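You operate a simulated robot arm through the tools that you are given. There is no shell and no other tool.

Carry out the task below with a simulated two-armed robot. There is one attempt and no reset: what you move stays moved.

## Task
Flatten the curled boat print in the press at 80 degrees, then switch it off.
Fine: lay it square on the bed, wait for green on the press lamp; the print stays under the shut platen.
Where things are to end (x, y in the base frame): boat print within 25 mm of [560, -530].

It is judged by the outcome, as a careful person would: the job done as asked, and still so three seconds after it is handed in. It fails if anything else is knocked over, pushed out of place, dropped, spilled or broken.

## Robot
Two 7-joint arms with fingered hands on one trunk that stands fixed in place. Base frame: the origin is at the foot of the trunk, x ahead of it, y to its left, z up. Lengths are in mm, angles in degrees, forces in N, time in s.
The left shoulder is at [60, 166, 977], the right one opposite. With the tool pointing down near the work surface each hand reaches from about 340 to 860 mm from the base axis, measured 20 degrees to its own side. Payload 5 kg a hand.
Tool frame (each hand has its own): the origin (TCP) lies between the finger pads and is the grasp point; the fingertips stand 32 mm ahead of it; z points along the fingers, y is the line along which they close. Largest opening 160 mm; the body of the gripper starts 89 mm behind the TCP. The gripper is a hand of 3 fingers: y runs from the thumb to the fingers, the wrist lies at [0, 0, -267] in the tool frame, and closing takes about 1.5 s.
Orientation is that of the tool frame in the base frame, as [roll, pitch, yaw] about the fixed x, y, z axes, in that order (R = Rz(yaw) Ry(pitch) Rx(roll)). With the fingers straight down and closing along the base's y, the tool's x points along the base's -x, its y along +y and its z along -z.

## Interface
- The arms move only by the tool send_rows. It takes "left_rows", "right_rows" or both (then of equal length, played together; a hand with none holds still); each is a list of rows, each a list of 6 numbers: the shift along the base's x, y, z in mm, then the turn, a rotation vector about the base's x, y, z in degrees. In form: [[x, y, z, wx, wy, wz], ...]. A call has 1 to 20 rows; each row shifts and turns the commanded pose from where the row before left it. "left_grip" and "right_grip" are, for a hand that has rows, the gripper command, from -1 (shut) to 1 (fully open), values between in proportion, set as the call begins (left out, the last holds). A row lasts 0.2 s, in which the tool goes at most 50 mm and 8.6 degrees; a call with a longer step from one row to the next is refused whole, and so is a gripper value outside its range. Where a pose cannot be reached the arm comes as near as it can. A force on the tool above 40 N (or 10 N above the force at the start of the call, whichever is more), or a blocked arm, ends the call early, and 0.2 s more pass. Each finger travels about 45 mm/s and halts on what it meets, pressing with about 29 N; the grip force reading is that of the motor and also rises with nothing between the fingers. The clock runs only during rows and for 0.2 s after the last one: add rows that do not move to give the fingers time. The reply holds the time, the measured pose of the TCP, the force on the tool along the base axes, the opening and the grip force, in the units named above and with some noise, with the torque about the TCP (base axes, N m) and any sound that the robot's microphone picked up.
- Cameras (640 x 400 px; columns grow to the right, rows downward): "scene" is now at [63.1, -31.4, 1615.9]; the picture's right is [-0.43, -0.90, -0.00], its down [-0.56, 0.27, -0.78] and it looks along [0.71, -0.34, -0.62] (base axes); focal length 321 px, centre (320, 200). "left" rides on the left gripper at [-65, -4, -116] in its tool frame; the picture's right is [0.06, -1.00, 0.00], its down [0.87, 0.05, -0.49] and it looks along [0.49, 0.03, 0.87] (tool axes); focal length 261 px, centre (320, 200). "right" rides on the right gripper at [65, -4, -116] in its tool frame; the picture's right is [0.06, 1.00, 0.00], its down [-0.87, 0.05, -0.49] and it looks along [-0.49, 0.03, 0.87] (tool axes); focal length 261 px, centre (320, 200). There is no depth. A picture from a camera that has moved, and an enlarged one, comes with that camera's place and axes in the base frame and with its lens. The place of the scene camera against the robot may be out by one fixed shift of up to 25 mm in any direction.
- capture(camera): a new picture of that camera. It takes no simulated time.
- lift_body(by): slides the trunk up (or, below 0, down) by that many mm; the arms and the scene camera ride with it, the base frame stays. It gives what a move gives, with no picture.
- finger_targets(finger1, finger2, thumb_bend, hand): sets how far each is bent, from 0 (flat) to 1 (curled in); at 0.3 the hand is open as for a grip, at 0.7 the pads meet at the TCP. One left out holds its place. A second passes; each finger stops where it meets its share of the squeeze, and holds until it gets a number again. A gripper value or a shape takes the hand back. It gives what a move gives, with no picture; readings hold the bend of each and the force on the fingers (four entries, about 0 where the hand has none), thumb and palm.
- hand_shape(shape, hand): the hand has 3 fingers and takes this shape, open, in about a second: jaw (thumb against the fingers, like two jaws); tri (thumb and two fingers); tip (a fingertip pinch); poke (one finger out to press); point (the index stretched); flat (the hand flat); cup (the hand cupped); fist (a fist). The gripper value then closes the fingers along that shape, each until it touches; the sizes above hold for jaw. It gives what a move gives, with no picture.
- head_to(pan, tilt): turns the head with the scene camera to pan (to the left, within 86 degrees either way) and tilt (down, from -29 to 69), counted from straight ahead of the robot. It gives what a move gives.
- enlarge(camera, box): a new picture of the part [left, top, right, bottom] of that camera's present view, enlarged. It takes no simulated time.
- close_job(): hands the job in; it is judged then, once.

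Nothing tells you positions but the pictures and the camera data. Unless the task says otherwise, let go and move clear before handing in.

The tools are called as name(argument=value, ...) on one line, values as JSON. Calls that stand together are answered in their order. send_rows: Moves the arms, as the interface text tells. Its arguments: {"type":"object","properties":{"left_rows":{"type":"array","items":{"type":"array","items":{"type":"number"}}},"left_grip":{"type":"number"},"right_rows":{"type":"array","items":{"type":"array","items":{"type":"number"}}},"right_grip":{"type":"number"}},"required":[]} The other tools are called the same way: lift_body (by) slides the trunk up or down; hand_shape (shape, hand) gives the hand a shape; finger_targets (finger1, finger2, thumb_bend, hand) moves the fingers one by one; head_to (pan, tilt) turns the head that bears the scene camera; capture (camera) takes a picture; enlarge (camera, box) takes an enlarged picture of a part of a camera's view; close_job () hands the job in.

At the start:

```text
time_s: 0.0
left_position: [367.9, -13.2, 1436.2]
left_tool_rot: [180.0, -0.1, 180.0]
left_ft_force: [0.8, 0.0, 0.1]
left_moment: [0.04, 0.0, -0.01]
left_grip_width: 159.8
left_finger_force: 0.1
left_shape: jaw
left_bend: [0.3, 0.3, 0.3]
left_finger forces: [0.1, 0.0, 0.0, 0.0, 0.1, 0.0]
right_position: [244.7, -377.6, 1400.1]
right_tool_rot: [-179.9, 0.0, 180.0]
right_ft_force: [0.2, 0.0, 0.0]
right_moment: [0.0, 0.04, -0.03]
right_grip_width: 160.1
right_finger_force: 0.1
right_shape: jaw
right_bend: [0.3, 0.3, 0.3]
right_finger forces: [0.0, 0.0, 0.0, 0.0, 0.0, 0.0]
trunk travel left (down, up): [-525.0, 65.0]
head pan, tilt: [-25.4, 38.5]
```

scene: 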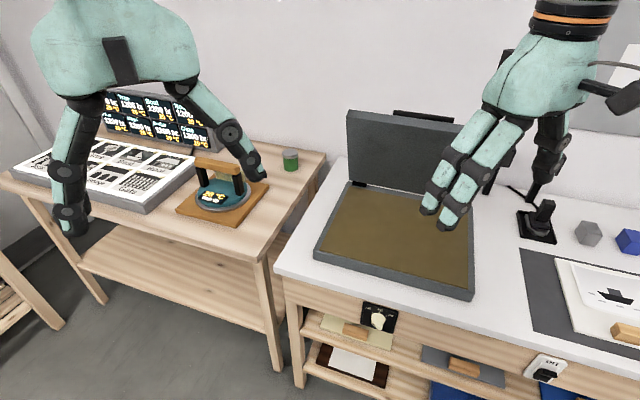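
right: 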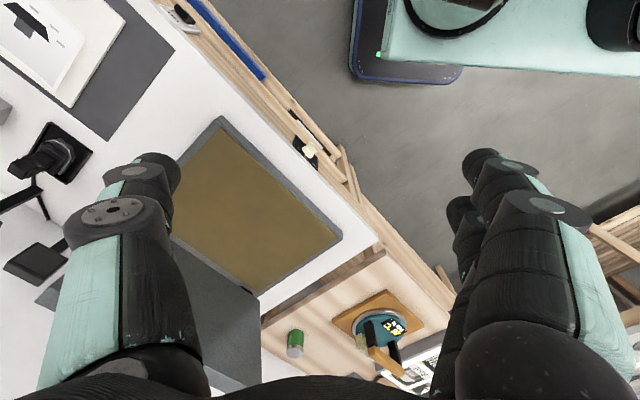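
left: 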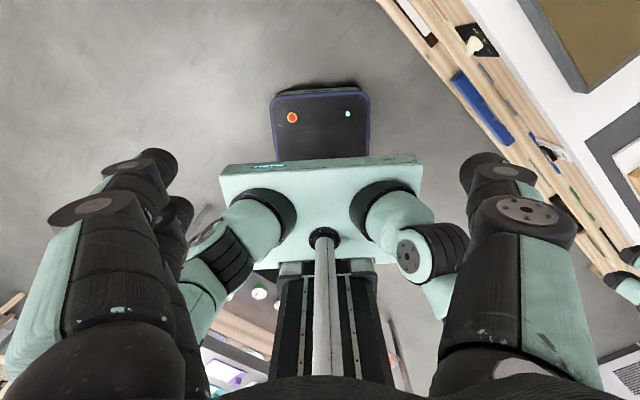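

I see a press with an open lid, a knob on the front of the bench below it, and a sheet with a boat print to the right. I'll look more closely before moving anything.

capture(camera="scene")

enlarge(camera="scene", box=[280, 80, 640, 400])

enlarge(camera="scene", box=[500, 200, 640, 400])

enlarge(camera="scene", box=[0, 80, 220, 240])

```text
taken
camera scene: at [63.1, -31.4, 1615.9], right [-0.43, -0.9, 0.0], down [-0.56, 0.27, -0.78], along [0.71, -0.34, -0.62], focal length 321 px, centre (320, 200)
```

scene: 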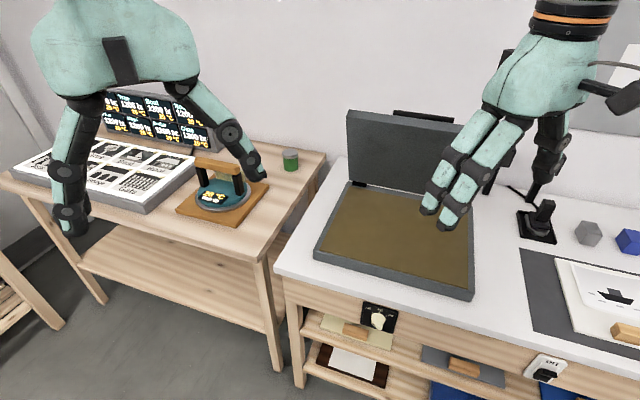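

```text
1.25 times, centred on (460, 240) of scene
camera zoom: at [63.1, -31.4, 1615.9], right [-0.43, -0.9, 0.0], down [-0.56, 0.27, -0.78], along [0.71, -0.34, -0.62], focal length 401 px, centre (145, 150)
```

zoom: 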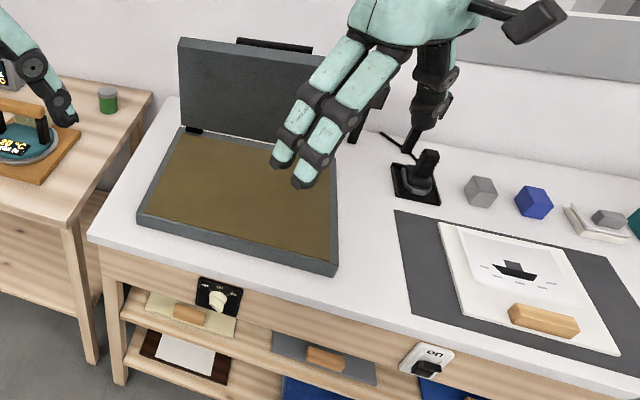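

```text
2.00 times, centred on (570, 300) of scene
camera zoom: at [63.1, -31.4, 1615.9], right [-0.43, -0.9, 0.0], down [-0.56, 0.27, -0.78], along [0.71, -0.34, -0.62], focal length 641 px, centre (-180, 0)
```

zoom: 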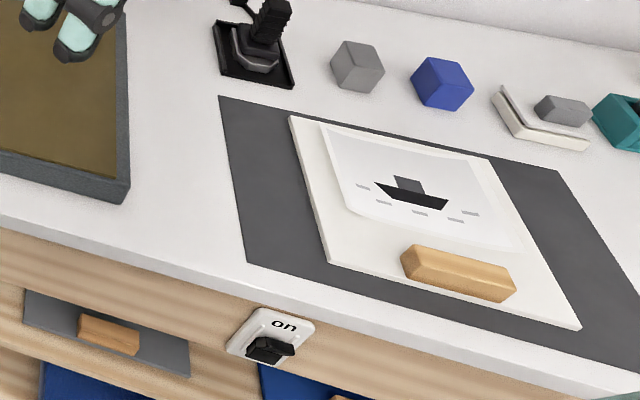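

```text
2.50 times, centred on (110, 160) of scene
camera zoom: at [63.1, -31.4, 1615.9], right [-0.43, -0.9, 0.0], down [-0.56, 0.27, -0.78], along [0.71, -0.34, -0.62], focal length 802 px, centre (845, 300)
```

zoom: 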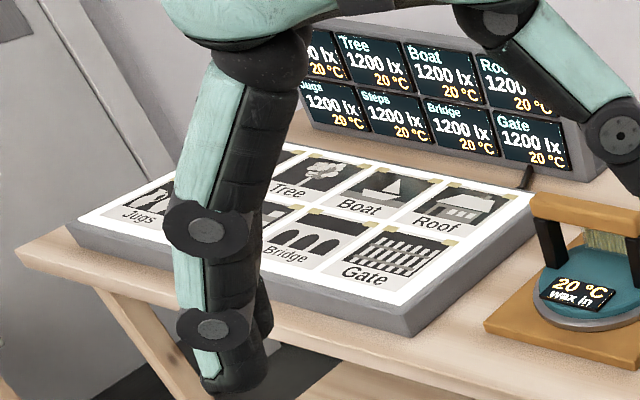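

The press stands open with a dial below its front edge, and a board with a boat print and a wooden block lies to the right. I'll turn the head to look at the rest of the bench.

head_to(pan=-55, tilt=45)

capture(camera="scene")

enlarge(camera="scene", box=[160, 100, 480, 300])

enlarge(camera="scene", box=[0, 200, 320, 400])

```text
time_s: 0.9
left_position: [369.5, -12.2, 1436.8]
left_tool_rot: [179.9, 0.0, 180.0]
left_ft_force: [-0.8, 0.2, 0.9]
left_moment: [0.01, 0.0, -0.01]
left_grip_width: 159.8
left_finger_force: 0.0
left_shape: jaw
left_bend: [0.3, 0.3, 0.3]
left_finger forces: [0.1, 0.0, 0.0, 0.1, 0.1, 0.0]
right_position: [246.3, -377.8, 1400.3]
right_tool_rot: [179.9, 0.0, -180.0]
right_ft_force: [-1.3, -0.5, -0.2]
right_moment: [0.0, 0.0, 0.01]
right_grip_width: 160.2
right_finger_force: 0.1
right_shape: jaw
right_bend: [0.3, 0.3, 0.3]
right_finger forces: [0.1, 0.0, 0.1, 0.1, 0.0, 0.0]
trunk travel left (down, up): [-525.0, 65.0]
head pan, tilt: [-55.0, 45.0]
```

```text
taken
camera scene: at [32.1, -61.0, 1606.4], right [-0.82, -0.57, 0.0], down [-0.41, 0.58, -0.71], along [0.41, -0.58, -0.71], focal length 321 px, centre (320, 200)
```

scene: 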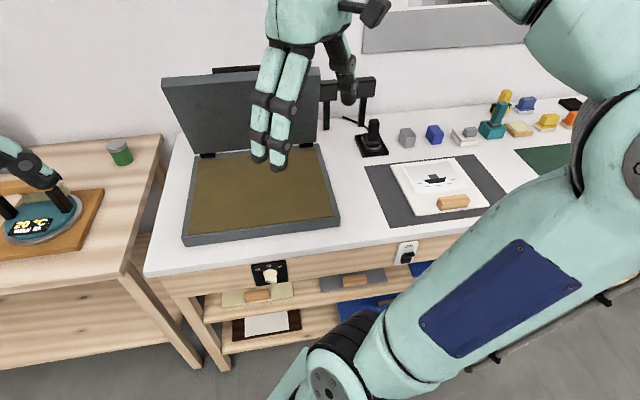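

```text
2.00 times, centred on (320, 200) of scene
camera zoom: at [32.1, -61.0, 1606.4], right [-0.82, -0.57, 0.0], down [-0.41, 0.58, -0.71], along [0.41, -0.58, -0.71], focal length 641 px, centre (320, 200)
```

zoom: 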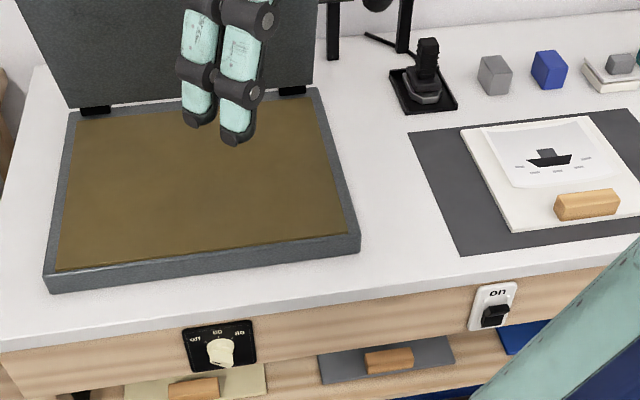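

```text
2.00 times, centred on (160, 300) of scene
camera zoom: at [32.1, -61.0, 1606.4], right [-0.82, -0.57, 0.0], down [-0.41, 0.58, -0.71], along [0.41, -0.58, -0.71], focal length 641 px, centre (640, 0)
```

zoom: 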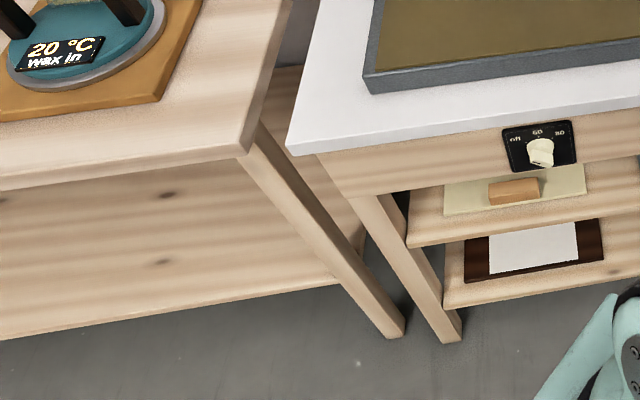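

The dial reads off/60/80, and the right arm hides part of the view. I'll zoom in on the dial, the press frame and the print.

enlarge(camera="scene", box=[240, 250, 300, 290])

enlarge(camera="scene", box=[380, 140, 520, 228])

enlarge(camera="scene", box=[150, 50, 400, 206])

enlarge(camera="scene", box=[390, 70, 600, 200])

```text
10.00 times, centred on (270, 270) of scene
camera zoom: at [32.1, -61.0, 1606.4], right [-0.82, -0.57, 0.0], down [-0.41, 0.58, -0.71], along [0.41, -0.58, -0.71], focal length 3206 px, centre (820, -500)
```

zoom: 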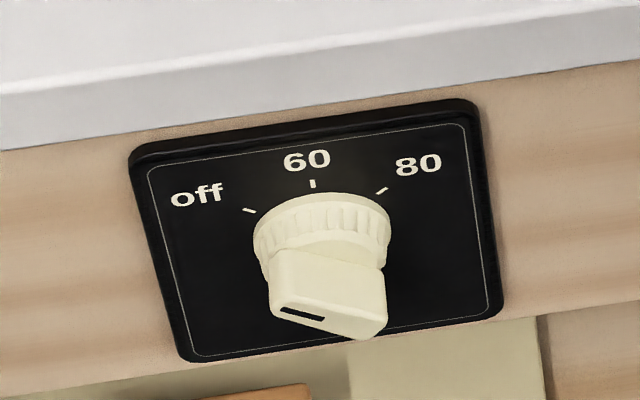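

```text
4.55 times, centred on (450, 184) of scene
camera zoom: at [32.1, -61.0, 1606.4], right [-0.82, -0.57, 0.0], down [-0.41, 0.58, -0.71], along [0.41, -0.58, -0.71], focal length 1457 px, centre (-271, 273)
```

zoom: 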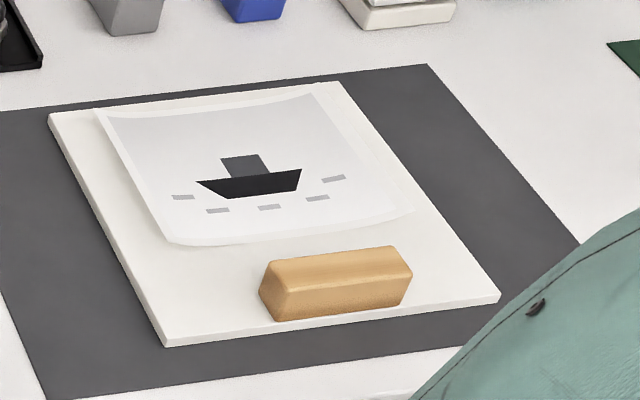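

```text
2.56 times, centred on (275, 128) of scene
camera zoom: at [32.1, -61.0, 1606.4], right [-0.82, -0.57, 0.0], down [-0.41, 0.58, -0.71], along [0.41, -0.58, -0.71], focal length 821 px, centre (435, 384)
```

zoom: 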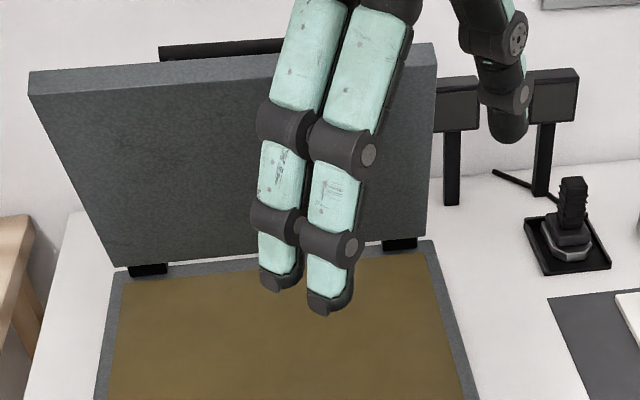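

```text
3.05 times, centred on (495, 135) of scene
camera zoom: at [32.1, -61.0, 1606.4], right [-0.82, -0.57, 0.0], down [-0.41, 0.58, -0.71], along [0.41, -0.58, -0.71], focal length 977 px, centre (-213, 398)
```

zoom: 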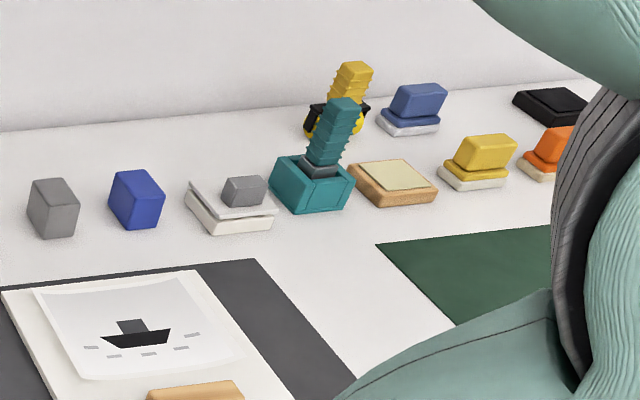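

The dial has off/60/80 marks; I still need to find the lamp and what the separate "on" switch belongs to. I'll zoom into those and look further around.

enlarge(camera="scene", box=[380, 230, 440, 270])

enlarge(camera="scene", box=[180, 250, 400, 370])

head_to(pan=-40, tilt=25)

capture(camera="scene")

enlarge(camera="scene", box=[180, 100, 500, 300])

```text
10.00 times, centred on (410, 250) of scene
camera zoom: at [32.1, -61.0, 1606.4], right [-0.82, -0.57, 0.0], down [-0.41, 0.58, -0.71], along [0.41, -0.58, -0.71], focal length 3206 px, centre (-580, -300)
```

zoom: 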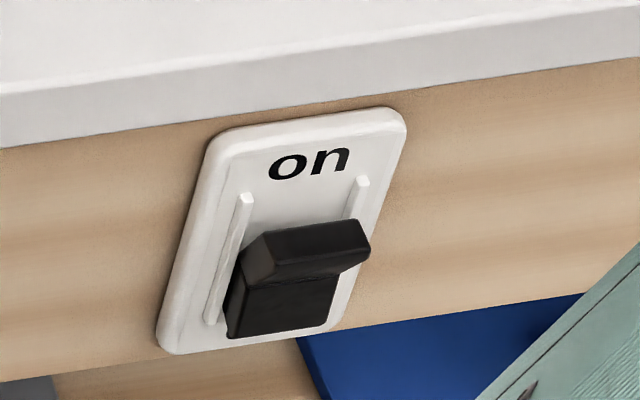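

```text
2.91 times, centred on (290, 310) of scene
camera zoom: at [32.1, -61.0, 1606.4], right [-0.82, -0.57, 0.0], down [-0.41, 0.58, -0.71], along [0.41, -0.58, -0.71], focal length 933 px, centre (407, -120)
```

zoom: 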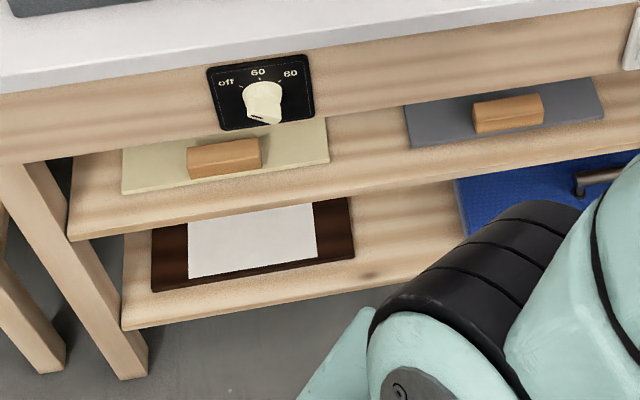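

```text
time_s: 1.8
left_position: [368.7, -12.2, 1436.6]
left_tool_rot: [-180.0, 0.0, 179.9]
left_ft_force: [-0.3, 0.2, -0.9]
left_moment: [-0.01, 0.03, -0.02]
left_grip_width: 159.9
left_finger_force: 0.0
left_shape: jaw
left_bend: [0.3, 0.3, 0.3]
left_finger forces: [0.0, 0.1, 0.1, 0.0, 0.1, 0.1]
right_position: [244.7, -377.3, 1398.9]
right_tool_rot: [-180.0, 0.0, 180.0]
right_ft_force: [-0.5, -0.3, 0.1]
right_moment: [-0.02, 0.0, -0.02]
right_grip_width: 160.1
right_finger_force: 0.0
right_shape: jaw
right_bend: [0.3, 0.3, 0.3]
right_finger forces: [0.0, 0.1, 0.0, 0.0, 0.1, 0.0]
trunk travel left (down, up): [-525.0, 65.0]
head pan, tilt: [-40.0, 25.0]
```

```text
taken
camera scene: at [56.0, -53.7, 1636.9], right [-0.64, -0.77, 0.0], down [-0.32, 0.27, -0.91], along [0.69, -0.58, -0.42], focal length 321 px, centre (320, 200)
```

scene: 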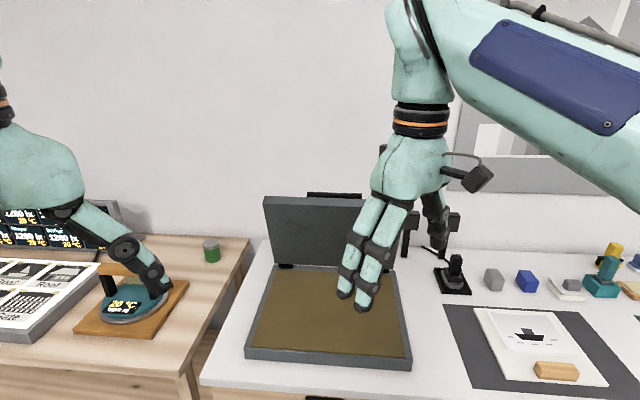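

```text
2.00 times, centred on (340, 200) of scene
camera zoom: at [56.0, -53.7, 1636.9], right [-0.64, -0.77, 0.0], down [-0.32, 0.27, -0.91], along [0.69, -0.58, -0.42], focal length 641 px, centre (280, 200)
```

zoom: 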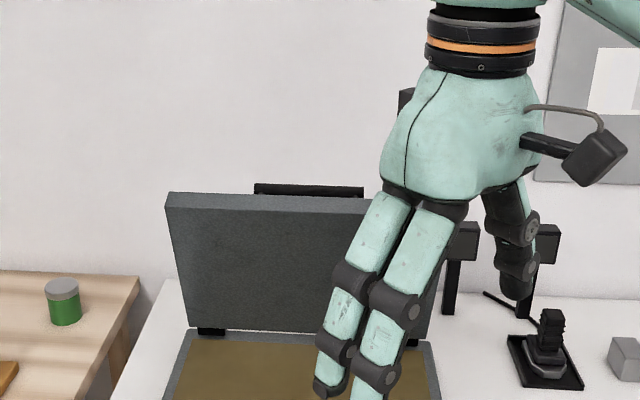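

The bench runs at roughly 45° to the base axes, with the press around (560, -530) and the print's board around (170, -890). I'll swing the right hand over toward the print, turned to face the bench, so its camera can see the print and unblock the press.

send_rows(right_rows=[[-16, -33, -8, 0, 0, -3.75], [-16, -33, -8, 0, 0, -3.75], [-16, -33, -8, 0, 0, -3.75], [-16, -33, -8, 0, 0, -3.75], [-16, -33, -8, 0, 0, -3.75], [-16, -33, -8, 0, 0, -3.75], [-16, -33, -8, 0, 0, -3.75], [-16, -33, -8, 0, 0, -3.75], [-16, -33, -8, 0, 0, -3.75], [-16, -33, -8, 0, 0, -3.75], [-16, -33, -8, 0, 0, -3.75], [-16, -33, -8, 0, 0, -3.75]])

capture(camera="right")

capture(camera="scene")

```text
time_s: 4.6
left_position: [373.2, -13.3, 1436.3]
left_tool_rot: [180.0, -0.2, -179.9]
left_ft_force: [1.0, -1.1, -0.2]
left_moment: [0.04, 0.14, 0.01]
left_grip_width: 160.1
left_finger_force: 0.0
left_shape: jaw
left_bend: [0.3, 0.3, 0.3]
left_finger forces: [0.0, 0.0, 0.0, 0.1, 0.0, 0.0]
right_position: [-68.0, -746.9, 1334.9]
right_tool_rot: [-174.4, -1.1, 119.7]
right_ft_force: [1.2, 0.1, -0.4]
right_moment: [0.03, 0.16, -0.01]
right_grip_width: 159.9
right_finger_force: 0.0
right_shape: jaw
right_bend: [0.3, 0.3, 0.3]
right_finger forces: [0.0, 0.0, 0.0, 0.1, 0.0, 0.1]
trunk travel left (down, up): [-525.0, 65.0]
head pan, tilt: [-40.0, 25.0]
stopped in row 12 (right hand): the arm was blocked; the commanded pose is now the measured one
```

```text
taken
camera right: at [-92.5, -690.2, 1450.8], right [0.83, 0.55, -0.09], down [0.52, -0.71, 0.47], along [0.19, -0.44, -0.88], focal length 261 px, centre (320, 200)
```

right: 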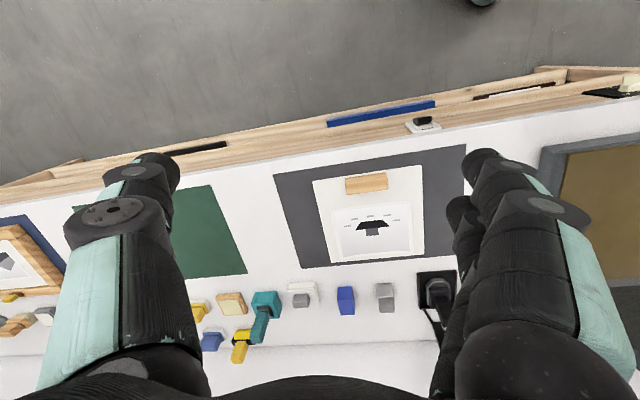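

```text
taken
camera scene: at [62.0, -56.0, 1636.6], right [-0.64, -0.77, 0.0], down [-0.33, 0.27, -0.9], along [0.69, -0.58, -0.43], focal length 321 px, centre (320, 200)
```

scene: 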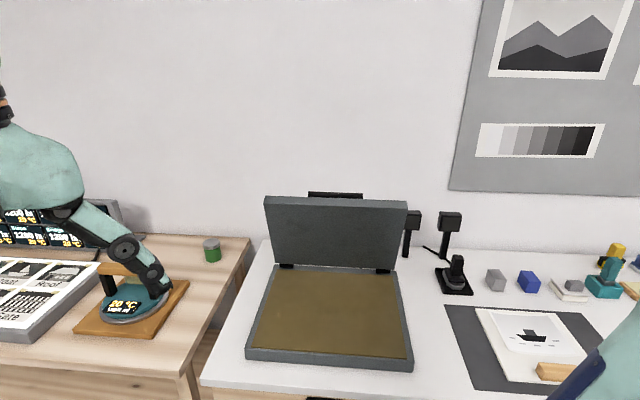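

The right hand now looks over the print; the board with its block, the mat and small blocks are in view. I'll zoom in on both views to locate the print and the lamp.

enlarge(camera="right", box=[265, 150, 465, 275])

enlarge(camera="scene", box=[240, 180, 480, 330])

enlarge(camera="scene", box=[440, 290, 640, 400])

enlarge(camera="scene", box=[200, 320, 440, 400])

```text
3.20 times, centred on (365, 212) of right
camera zoom: at [-92.5, -690.2, 1450.8], right [0.83, 0.55, -0.09], down [0.52, -0.71, 0.47], along [0.19, -0.44, -0.88], focal length 834 px, centre (176, 160)
```

zoom: 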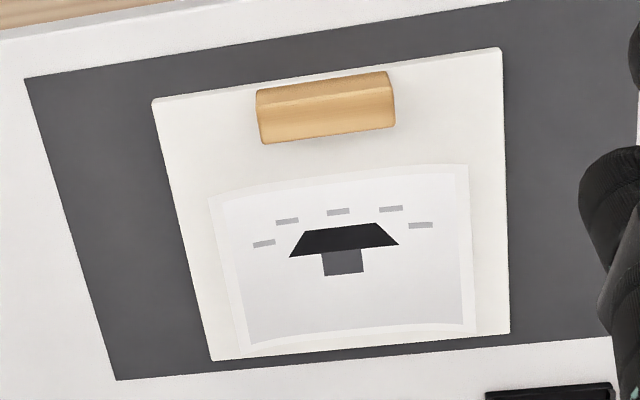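

```text
2.67 times, centred on (360, 255) of scene
camera zoom: at [62.0, -56.0, 1636.6], right [-0.64, -0.77, 0.0], down [-0.33, 0.27, -0.9], along [0.69, -0.58, -0.43], focal length 855 px, centre (213, 53)
```

zoom: 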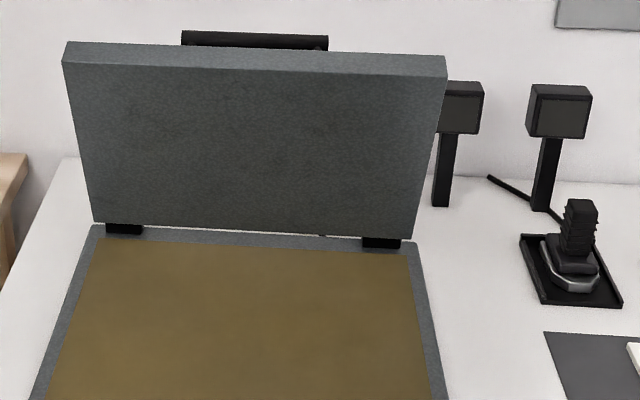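

```text
3.20 times, centred on (540, 345) of scene
camera zoom: at [62.0, -56.0, 1636.6], right [-0.64, -0.77, 0.0], down [-0.33, 0.27, -0.9], along [0.69, -0.58, -0.43], focal length 1026 px, centre (-384, -264)
```

zoom: 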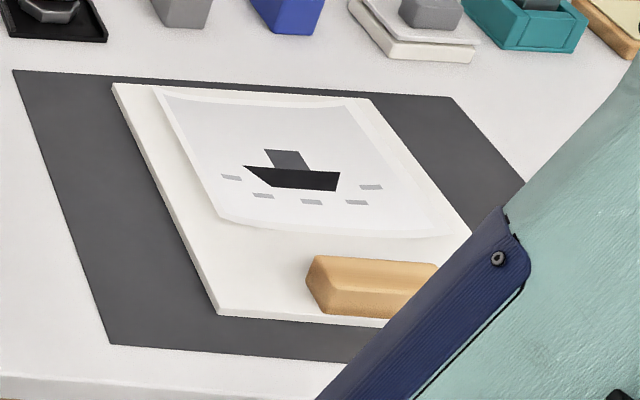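

```text
2.67 times, centred on (320, 360) of scene
camera zoom: at [62.0, -56.0, 1636.6], right [-0.64, -0.77, 0.0], down [-0.33, 0.27, -0.9], along [0.69, -0.58, -0.43], focal length 855 px, centre (320, -227)
```

zoom: 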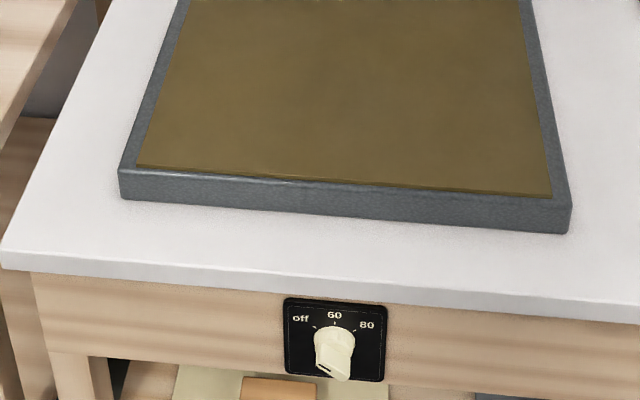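

The print is A5-sized (about 210 × 150 mm), centred near (190, -965), with its left and right edges curled up about 25 mm; the board and press are square to a 45° bench. The bed surface is around z≈900, and the press dial (off/60/80) sits centred below it. I'll bring the right hand lower with the fingers tilted outward to view the print from close by.

send_rows(right_rows=[[19, 2, -18, 0, 0, 7.5], [19, 2, -18, 0, 0, 7.5], [19, 2, -18, 0, 0, 7.5], [19, 2, -18, 0, 0, 7.5], [19, 2, -18, 0, 0, 7.5], [19, 2, -18, 0, 0, 7.5], [19, 2, -18, 0, 0, 7.5], [19, 2, -18, 0, 0, 7.8], [19, 2, -18, -6.6, 0, 0], [19, 2, -18, -6.6, 0, 0], [19, 2, -18, -6.6, 0, 0], [19, 2, -18, -6.6, 0, 0], [19, 2, -18, -6.6, 0, 0], [19, 2, -18, -6.4, 0, 0], [0, 0, 0, 0, 0, 0]])

capture(camera="right")

capture(camera="scene")

```text
time_s: 7.8
left_position: [366.5, -12.1, 1438.2]
left_tool_rot: [-179.8, 0.1, 179.9]
left_ft_force: [-0.2, 0.2, 0.6]
left_moment: [0.0, 0.01, 0.04]
left_grip_width: 159.8
left_finger_force: 0.1
left_shape: jaw
left_bend: [0.3, 0.3, 0.3]
left_finger forces: [0.0, 0.0, 0.0, 0.0, 0.0, 0.0]
right_position: [186.6, -716.2, 1082.1]
right_tool_rot: [-135.3, -0.5, 179.4]
right_ft_force: [0.2, -0.1, -0.2]
right_moment: [0.02, -0.02, 0.0]
right_grip_width: 160.1
right_finger_force: 0.1
right_shape: jaw
right_bend: [0.3, 0.3, 0.3]
right_finger forces: [0.0, 0.0, 0.0, 0.0, 0.0, 0.0]
trunk travel left (down, up): [-525.0, 65.0]
head pan, tilt: [-40.0, 25.0]
```

```text
taken
camera right: at [124.2, -638.1, 1167.5], right [-0.06, 0.71, -0.7], down [0.88, 0.37, 0.3], along [0.48, -0.6, -0.64], focal length 261 px, centre (320, 200)
```

right: 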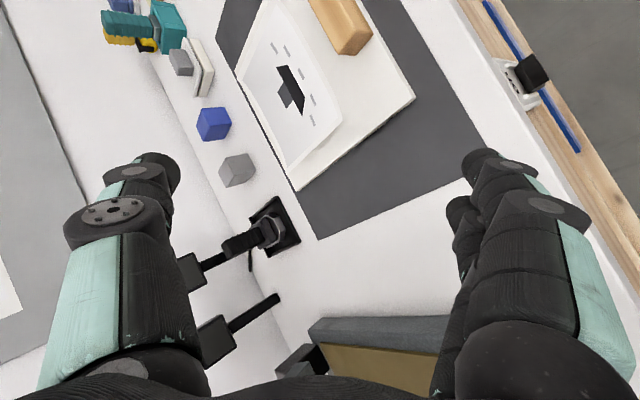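

```text
taken
camera scene: at [55.2, -53.4, 1637.0], right [-0.64, -0.77, 0.0], down [-0.32, 0.27, -0.91], along [0.69, -0.58, -0.42], focal length 321 px, centre (320, 200)
```

scene: 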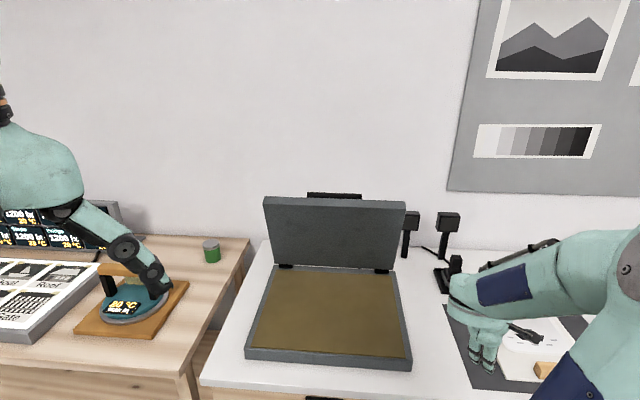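

The hand reached that pose cleanly. I'll zoom into this view for the print's curl and the side of the press.

enlarge(camera="right", box=[200, 0, 420, 200])

enlarge(camera="right", box=[180, 180, 480, 400])

enlarge(camera="right", box=[480, 40, 570, 110])

```text
2.00 times, centred on (310, 100) of right
camera zoom: at [124.2, -638.1, 1167.5], right [-0.06, 0.71, -0.7], down [0.88, 0.37, 0.3], along [0.48, -0.6, -0.64], focal length 521 px, centre (340, 400)
```

zoom: 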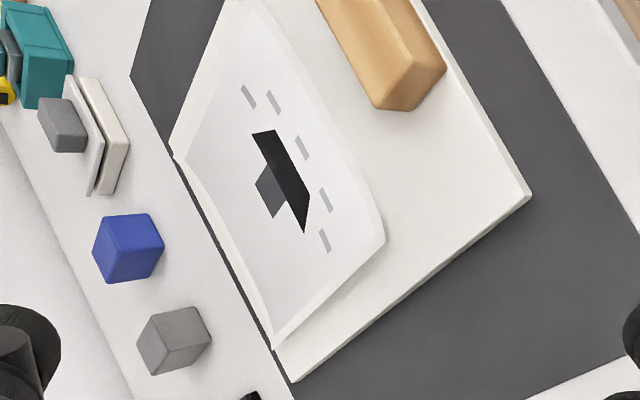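

```text
1.82 times, centred on (330, 290) of right
camera zoom: at [124.2, -638.1, 1167.5], right [-0.06, 0.71, -0.7], down [0.88, 0.37, 0.3], along [0.48, -0.6, -0.64], focal length 474 px, centre (302, 36)
```

zoom: 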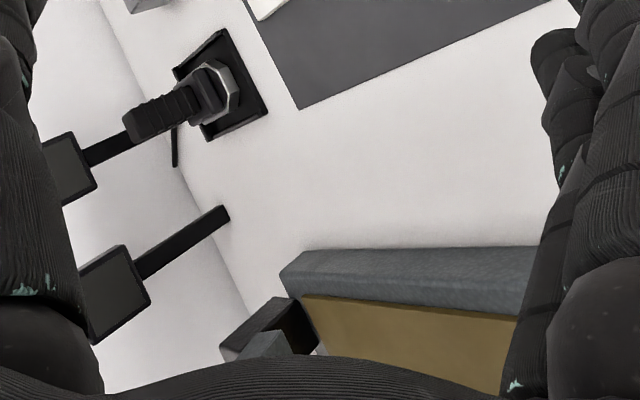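

```text
5.71 times, centred on (525, 75) of right
camera zoom: at [124.2, -638.1, 1167.5], right [-0.06, 0.71, -0.7], down [0.88, 0.37, 0.3], along [0.48, -0.6, -0.64], focal length 1489 px, centre (-851, 914)
```

zoom: 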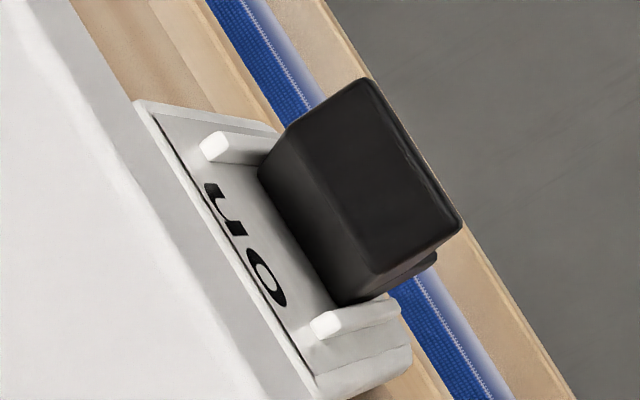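

Using both wrist views, the board top is near z≈906 and the print's left edge runs at about u=460 (bench coordinates), w 721–866, raised to z≈925; its centre is near (172, -950). Before pinching its edge I want to see how the fingers look when partly closed, so I'll test closing in the air.

send_rows(right_rows=[[0, 0, 0, 0, 0, 0], [0, 0, 0, 0, 0, 0], [0, 0, 0, 0, 0, 0], [0, 0, 0, 0, 0, 0], [0, 0, 0, 0, 0, 0], [0, 0, 0, 0, 0, 0], [0, 0, 0, 0, 0, 0]], right_grip=-0.5)

head_to(pan=-68, tilt=40)

capture(camera="right")

capture(camera="scene")

enlarge(camera="scene", box=[220, 100, 480, 300])

```text
time_s: 9.4
left_position: [367.7, -13.3, 1437.1]
left_tool_rot: [-180.0, 0.1, -180.0]
left_ft_force: [-0.7, 0.9, 0.1]
left_moment: [0.07, 0.05, -0.02]
left_grip_width: 159.8
left_finger_force: 0.0
left_shape: jaw
left_bend: [0.3, 0.3, 0.3]
left_finger forces: [0.0, 0.1, 0.0, 0.0, 0.1, 0.0]
right_position: [187.5, -717.0, 1081.2]
right_tool_rot: [-135.3, -0.5, 179.2]
right_ft_force: [0.1, -0.3, 0.0]
right_moment: [0.0, 0.01, 0.03]
right_grip_width: 40.6
right_finger_force: 0.1
right_shape: jaw
right_bend: [0.73, 0.73, 0.7]
right_finger forces: [0.0, 0.0, 0.0, 0.0, 0.0, 0.0]
trunk travel left (down, up): [-525.0, 65.0]
head pan, tilt: [-40.0, 25.0]
```

```text
time_s: 10.3
left_position: [366.3, -12.7, 1438.1]
left_tool_rot: [-179.9, 0.1, 180.0]
left_ft_force: [-0.8, 0.2, 0.6]
left_moment: [-0.02, 0.01, -0.01]
left_grip_width: 160.0
left_finger_force: 0.1
left_shape: jaw
left_bend: [0.3, 0.3, 0.3]
left_finger forces: [0.0, 0.1, 0.0, 0.0, 0.0, 0.0]
right_position: [186.6, -715.5, 1081.6]
right_tool_rot: [-135.2, -0.6, 179.1]
right_ft_force: [0.0, -0.2, -0.3]
right_moment: [-0.01, -0.01, -0.02]
right_grip_width: 40.4
right_finger_force: 0.1
right_shape: jaw
right_bend: [0.73, 0.73, 0.7]
right_finger forces: [0.1, 0.0, 0.1, 0.1, 0.0, 0.0]
trunk travel left (down, up): [-525.0, 65.0]
head pan, tilt: [-68.0, 40.0]
```

```text
taken
camera right: at [124.7, -638.6, 1167.6], right [-0.06, 0.71, -0.7], down [0.88, 0.37, 0.3], along [0.48, -0.6, -0.65], focal length 261 px, centre (320, 200)
```

right: 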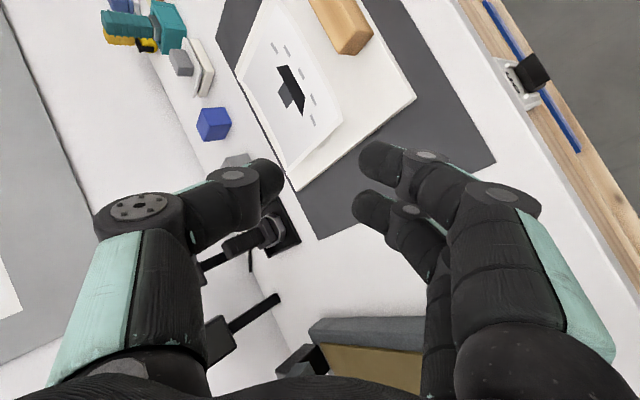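

```text
taken
camera scene: at [17.4, -73.3, 1613.7], right [-0.93, -0.38, 0.0], down [-0.24, 0.6, -0.77], along [0.29, -0.71, -0.64], focal length 321 px, centre (320, 200)
```

scene: 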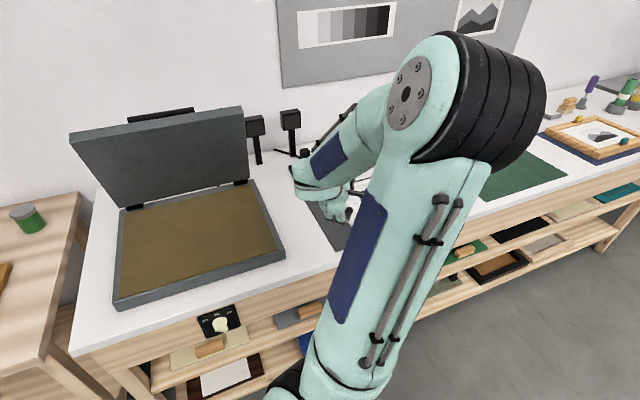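

```text
2.00 times, centred on (350, 200) of scene
camera zoom: at [17.4, -73.3, 1613.7], right [-0.93, -0.38, 0.0], down [-0.24, 0.6, -0.77], along [0.29, -0.71, -0.64], focal length 641 px, centre (260, 200)
```

zoom: 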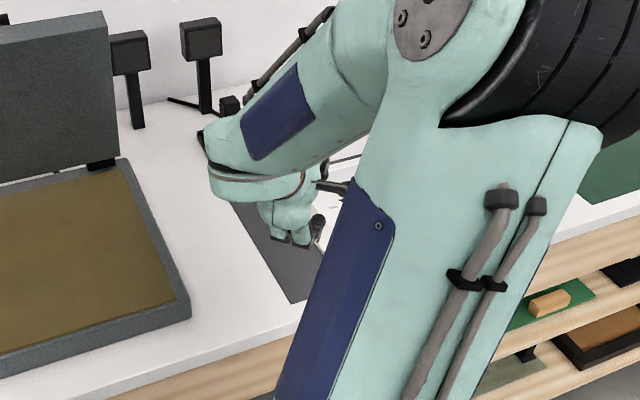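

Closing curls the fingertips inward like pincers. I'll test the fully shut jaw and the fingertip-pinch shape in the air to pick the better one for a thin sheet edge.

send_rows(right_rows=[[0, 0, 0, 0, 0, 0], [0, 0, 0, 0, 0, 0], [0, 0, 0, 0, 0, 0], [0, 0, 0, 0, 0, 0], [0, 0, 0, 0, 0, 0]], right_grip=-1)

capture(camera="right")

hand_shape(shape="tip", hand="right")

capture(camera="right")

send_rows(right_rows=[[0, 0, 0, 0, 0, 0], [0, 0, 0, 0, 0, 0], [0, 0, 0, 0, 0, 0], [0, 0, 0, 0, 0, 0], [0, 0, 0, 0, 0, 0], [0, 0, 0, 0, 0, 0], [0, 0, 0, 0, 0, 0], [0, 0, 0, 0, 0, 0], [0, 0, 0, 0, 0, 0]], right_grip=-1)

capture(camera="right")

```text
time_s: 11.5
left_position: [366.9, -11.2, 1437.4]
left_tool_rot: [-179.9, 0.1, -180.0]
left_ft_force: [0.0, -0.1, 0.1]
left_moment: [0.0, -0.03, 0.02]
left_grip_width: 160.0
left_finger_force: 0.1
left_shape: jaw
left_bend: [0.3, 0.3, 0.3]
left_finger forces: [0.0, 0.0, 0.1, 0.0, 0.0, 0.0]
right_position: [186.6, -716.8, 1081.2]
right_tool_rot: [-135.3, -0.6, 179.3]
right_ft_force: [-1.2, -0.2, 0.4]
right_moment: [0.02, 0.01, -0.03]
right_grip_width: 0.0
right_finger_force: 29.1
right_shape: jaw
right_bend: [0.65, 0.65, 0.67]
right_finger forces: [0.1, 0.0, 0.1, 0.0, 0.0, 0.0]
trunk travel left (down, up): [-525.0, 65.0]
head pan, tilt: [-68.0, 40.0]
```

```text
taken
camera right: at [124.7, -638.6, 1167.6], right [-0.06, 0.71, -0.7], down [0.88, 0.37, 0.3], along [0.48, -0.6, -0.65], focal length 261 px, centre (320, 200)
```

right: 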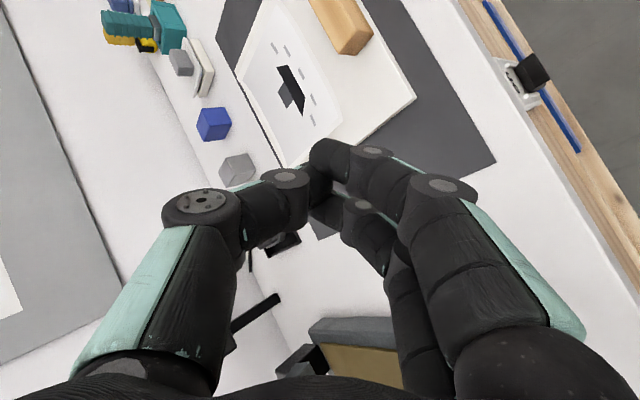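

```text
time_s: 12.4
left_position: [366.2, -11.5, 1437.7]
left_tool_rot: [-179.9, 0.1, 179.9]
left_ft_force: [0.2, -0.1, -0.5]
left_moment: [-0.01, -0.01, 0.04]
left_grip_width: 160.0
left_finger_force: 0.1
left_shape: jaw
left_bend: [0.3, 0.3, 0.3]
left_finger forces: [0.0, 0.0, 0.0, 0.1, 0.0, 0.1]
right_position: [186.3, -717.3, 1081.8]
right_tool_rot: [-135.3, -0.6, 179.2]
right_ft_force: [0.0, 0.1, -1.0]
right_moment: [-0.05, 0.0, -0.01]
right_grip_width: 159.9
right_finger_force: 0.0
right_shape: tip
right_bend: [0.3, 0.3, 0.3]
right_finger forces: [0.1, 0.0, 0.0, 0.0, 0.0, 0.0]
trunk travel left (down, up): [-525.0, 65.0]
head pan, tilt: [-68.0, 40.0]
```

```text
taken
camera right: at [124.7, -638.6, 1167.6], right [-0.06, 0.71, -0.7], down [0.88, 0.37, 0.3], along [0.48, -0.6, -0.65], focal length 261 px, centre (320, 200)
```

right: 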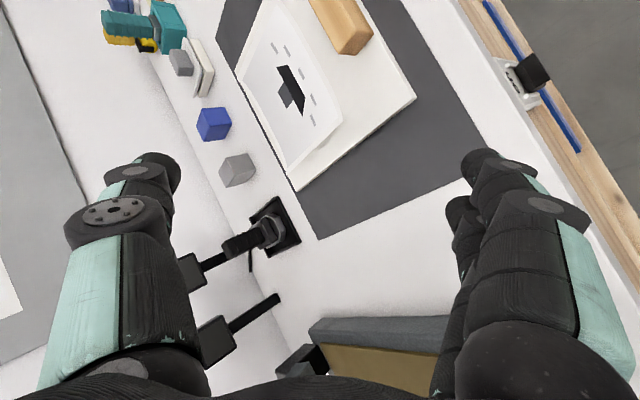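

```text
time_s: 14.4
left_position: [366.5, -12.2, 1436.5]
left_tool_rot: [-179.9, 0.0, -180.0]
left_ft_force: [0.3, -0.2, 0.4]
left_moment: [0.01, 0.02, 0.01]
left_grip_width: 159.9
left_finger_force: 0.0
left_shape: jaw
left_bend: [0.3, 0.3, 0.3]
left_finger forces: [0.0, 0.0, 0.1, 0.1, 0.0, 0.1]
right_position: [186.6, -715.8, 1082.1]
right_tool_rot: [-135.4, -0.6, 179.2]
right_ft_force: [0.3, -0.8, 1.0]
right_moment: [0.04, 0.02, 0.0]
right_grip_width: 0.1
right_finger_force: 2.6
right_shape: tip
right_bend: [0.64, 0.64, 0.66]
right_finger forces: [0.1, 0.1, 0.1, 0.0, 0.1, 0.0]
trunk travel left (down, up): [-525.0, 65.0]
head pan, tilt: [-68.0, 40.0]
```

```text
taken
camera right: at [124.7, -638.6, 1167.6], right [-0.06, 0.71, -0.7], down [0.88, 0.37, 0.3], along [0.48, -0.6, -0.65], focal length 261 px, centre (320, 200)
```

right: 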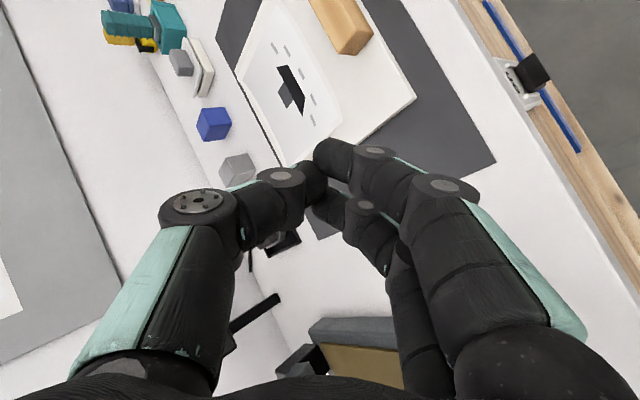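

The fingertips meet end-on, so pinching a nearly flat edge from above and below won't work. The print is only about 145 mm deep, though, so the open hand (160 mm) can straddle it and grip its near and far edges left of the wooden block. I'll open the jaw and turn the hand straight down with the thumb to the far side, above the print's left part.

hand_shape(shape="jaw", hand="right")

send_rows(right_rows=[[3, -14, 5, 6.5, 0, 0], [3, -14, 5, 6.5, 0, 0], [3, -14, 5, 6.5, 0, 0], [3, -14, 5, 6.5, 0, 0], [3, -14, 5, 6.5, 0, 0], [3, -14, 5, 6.5, 0, 0], [3, -14, 0, 6.4, 0, 0], [3, -14, 0, 0, 0, 7.6], [3, -14, 0, 0, 0, 7.6], [3, -14, 0, 0, 0, 7.6], [3, -14, 0, 0, 0, 7.6], [2, -15, 0, 0, 0, 7.6], [0, -15, 0, 0, 0, 7.6], [0, 0, 0, 0, 0, 0], [0, 0, 0, 0, 0, 0]], right_grip=1)

capture(camera="right")

capture(camera="scene")

```text
time_s: 15.3
left_position: [366.2, -11.2, 1438.1]
left_tool_rot: [-179.9, 0.2, -180.0]
left_ft_force: [-0.4, 0.4, 0.4]
left_moment: [-0.01, -0.02, -0.03]
left_grip_width: 159.7
left_finger_force: 0.1
left_shape: jaw
left_bend: [0.3, 0.3, 0.3]
left_finger forces: [0.1, 0.0, 0.0, 0.0, 0.0, 0.1]
right_position: [186.1, -716.7, 1081.9]
right_tool_rot: [-135.3, -0.6, 179.2]
right_ft_force: [0.3, 0.2, -0.1]
right_moment: [0.01, -0.01, -0.03]
right_grip_width: 159.8
right_finger_force: 0.0
right_shape: jaw
right_bend: [0.3, 0.3, 0.3]
right_finger forces: [0.0, 0.1, 0.0, 0.0, 0.1, 0.0]
trunk travel left (down, up): [-525.0, 65.0]
head pan, tilt: [-68.0, 40.0]
```

```text
time_s: 17.4
left_position: [366.3, -12.8, 1438.6]
left_tool_rot: [-179.8, 0.0, 179.8]
left_ft_force: [-1.0, -0.2, -0.7]
left_moment: [0.04, -0.01, 0.01]
left_grip_width: 160.0
left_finger_force: 0.1
left_shape: jaw
left_bend: [0.3, 0.3, 0.3]
left_finger forces: [0.0, 0.0, 0.0, 0.1, 0.0, 0.0]
right_position: [170.1, -798.6, 952.7]
right_tool_rot: [168.5, -38.3, -161.8]
right_ft_force: [-3.1, -1.0, 10.0]
right_moment: [-1.09, 0.02, -0.28]
right_grip_width: 159.8
right_finger_force: 0.1
right_shape: jaw
right_bend: [0.3, 0.3, 0.28]
right_finger forces: [0.0, 0.0, 0.0, 0.0, 10.2, 0.1]
right hand out of reach, approached as far as the arm can: row 5, 6, 9, 10
trunk travel left (down, up): [-525.0, 65.0]
head pan, tilt: [-68.0, 40.0]
stopped in row 10 (right hand): the force on the tool passed its limit at 203 N (the readings are from after the stop); the commanded pose is now the measured one
```

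```text
taken
camera right: at [196.3, -821.6, 1081.8], right [-0.23, 0.95, 0.2], down [0.95, 0.27, -0.15], along [-0.2, 0.15, -0.97], focal length 261 px, centre (320, 200)
```

right: 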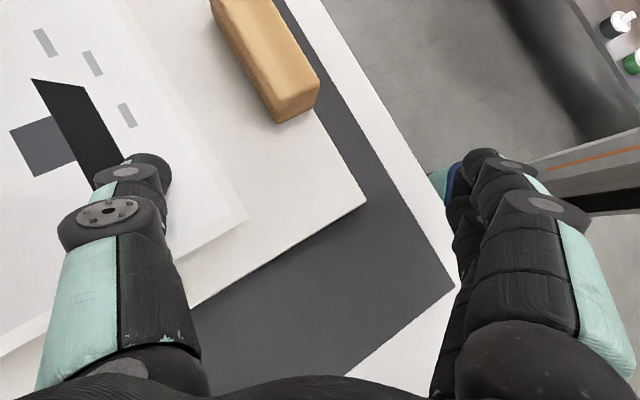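

```text
taken
camera scene: at [16.0, -72.9, 1614.0], right [-0.93, -0.37, 0.0], down [-0.24, 0.6, -0.77], along [0.29, -0.71, -0.64], focal length 321 px, centre (320, 200)
```

scene: 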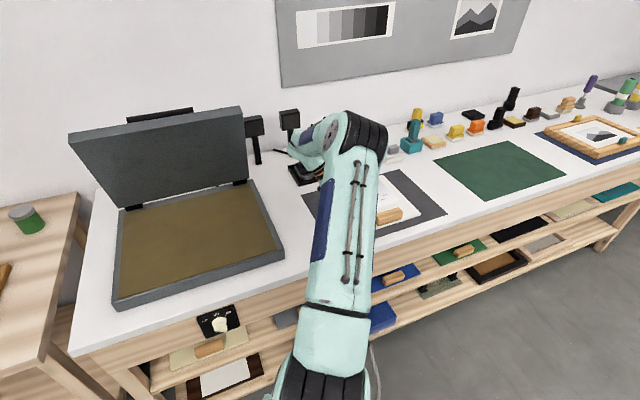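

The arm could not hold that pose on the way and dipped, and the thumb touched down. I'll lift straight up gently and check whether the print moved.

send_rows(right_rows=[[0, 5, 15, 0, 0, 0], [0, 5, 15, 0, 0, 0], [0, 5, 15, 0, 0, 0], [0, 5, 15, 0, 0, 0], [0, 5, 15, 0, 0, 0], [0, 0, 0, 0, 0, 0]])

capture(camera="right")

enlarge(camera="scene", box=[280, 100, 460, 240])

```text
time_s: 18.8
left_position: [365.9, -13.4, 1436.2]
left_tool_rot: [-180.0, 0.0, 179.9]
left_ft_force: [-0.1, -0.1, 0.3]
left_moment: [0.0, -0.03, -0.01]
left_grip_width: 160.1
left_finger_force: 0.1
left_shape: jaw
left_bend: [0.3, 0.3, 0.3]
left_finger forces: [0.1, 0.0, 0.0, 0.1, 0.0, 0.0]
right_position: [172.2, -793.7, 964.8]
right_tool_rot: [168.3, -38.1, -161.5]
right_ft_force: [-0.2, 0.3, -0.1]
right_moment: [-0.02, -0.01, 0.0]
right_grip_width: 160.2
right_finger_force: 0.0
right_shape: jaw
right_bend: [0.3, 0.3, 0.3]
right_finger forces: [0.0, 0.1, 0.1, 0.1, 0.1, 0.1]
right hand out of reach, approached as far as the arm can: row 2, 3, 4, 5
trunk travel left (down, up): [-525.0, 65.0]
head pan, tilt: [-68.0, 40.0]
```

```text
taken
camera right: at [198.9, -815.8, 1093.6], right [-0.24, 0.95, 0.2], down [0.95, 0.27, -0.15], along [-0.2, 0.15, -0.97], focal length 261 px, centre (320, 200)
```

right: 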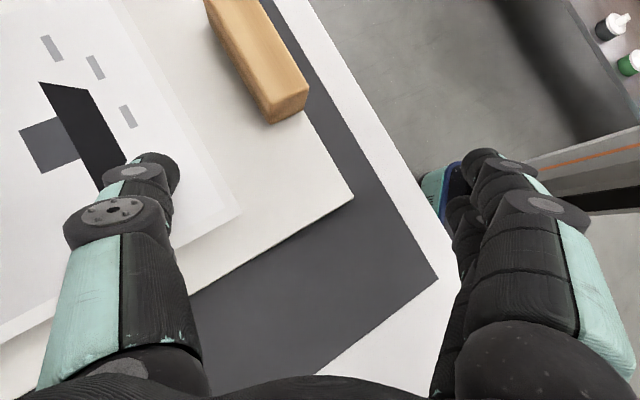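

```text
2.86 times, centred on (370, 170) of scene
camera zoom: at [17.4, -73.6, 1613.7], right [-0.93, -0.37, 0.0], down [-0.24, 0.6, -0.77], along [0.29, -0.71, -0.64], focal length 916 px, centre (177, 286)
```

zoom: 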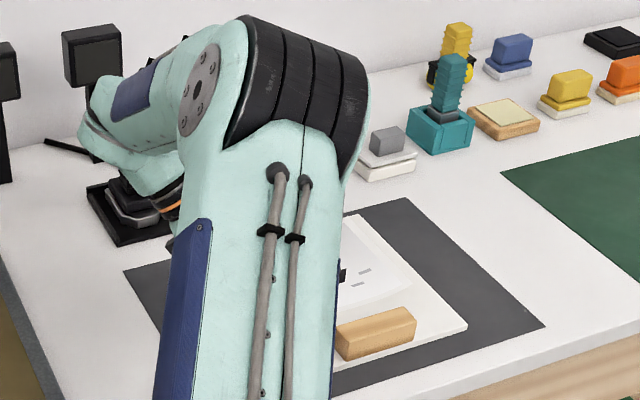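

The print appears still on the board. I'll back the hand off toward the robot while bringing it upright, to leave this awkward arm configuration.

send_rows(right_rows=[[8, 20, 12, 0, -3, 0], [8, 25, 14, 0, -6, 0], [10, 28, 14, 0, -6.6, 0], [10, 30, 14, 0, -6.6, 0], [10, 30, 14, 0, -6.6, 0], [10, 30, 12, 0, -6.6, 0], [10, 30, 10, 0, -4.2, 0], [10, 30, 5, 0, 0, 0], [0, 0, 0, 0, 0, 0]])

capture(camera="right")

capture(camera="scene")

```text
time_s: 20.8
left_position: [367.3, -13.2, 1436.7]
left_tool_rot: [-180.0, 0.0, 179.9]
left_ft_force: [0.8, 0.1, -0.2]
left_moment: [-0.02, 0.0, -0.01]
left_grip_width: 159.9
left_finger_force: 0.0
left_shape: jaw
left_bend: [0.3, 0.3, 0.3]
left_finger forces: [0.0, 0.0, 0.0, 0.1, 0.0, 0.0]
right_position: [245.2, -574.0, 1058.9]
right_tool_rot: [179.8, -0.1, -165.6]
right_ft_force: [0.2, 0.3, 1.3]
right_moment: [0.01, 0.01, 0.01]
right_grip_width: 160.2
right_finger_force: 0.1
right_shape: jaw
right_bend: [0.3, 0.3, 0.3]
right_finger forces: [0.1, 0.0, 0.0, 0.1, 0.0, 0.0]
trunk travel left (down, up): [-525.0, 65.0]
head pan, tilt: [-68.0, 40.0]
```

```text
taken
camera right: at [184.1, -595.3, 1174.6], right [-0.31, 0.95, 0.0], down [0.83, 0.27, 0.49], along [0.47, 0.15, -0.87], focal length 261 px, centre (320, 200)
```

right: 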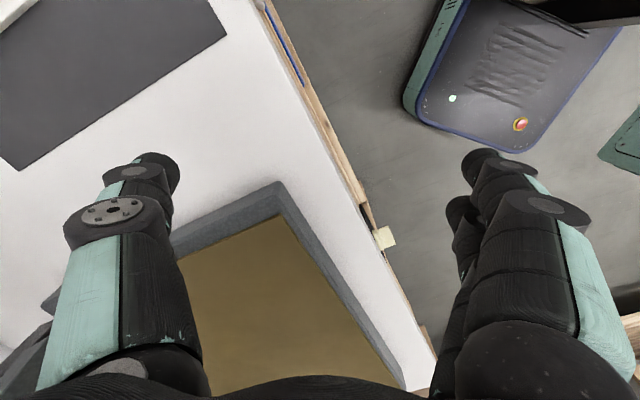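

```text
taken
camera scene: at [17.3, -73.9, 1613.6], right [-0.93, -0.37, 0.0], down [-0.24, 0.6, -0.77], along [0.29, -0.71, -0.64], focal length 321 px, centre (320, 200)
```

scene: 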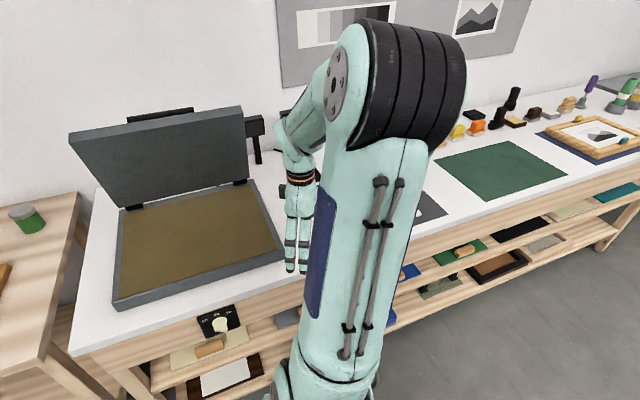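

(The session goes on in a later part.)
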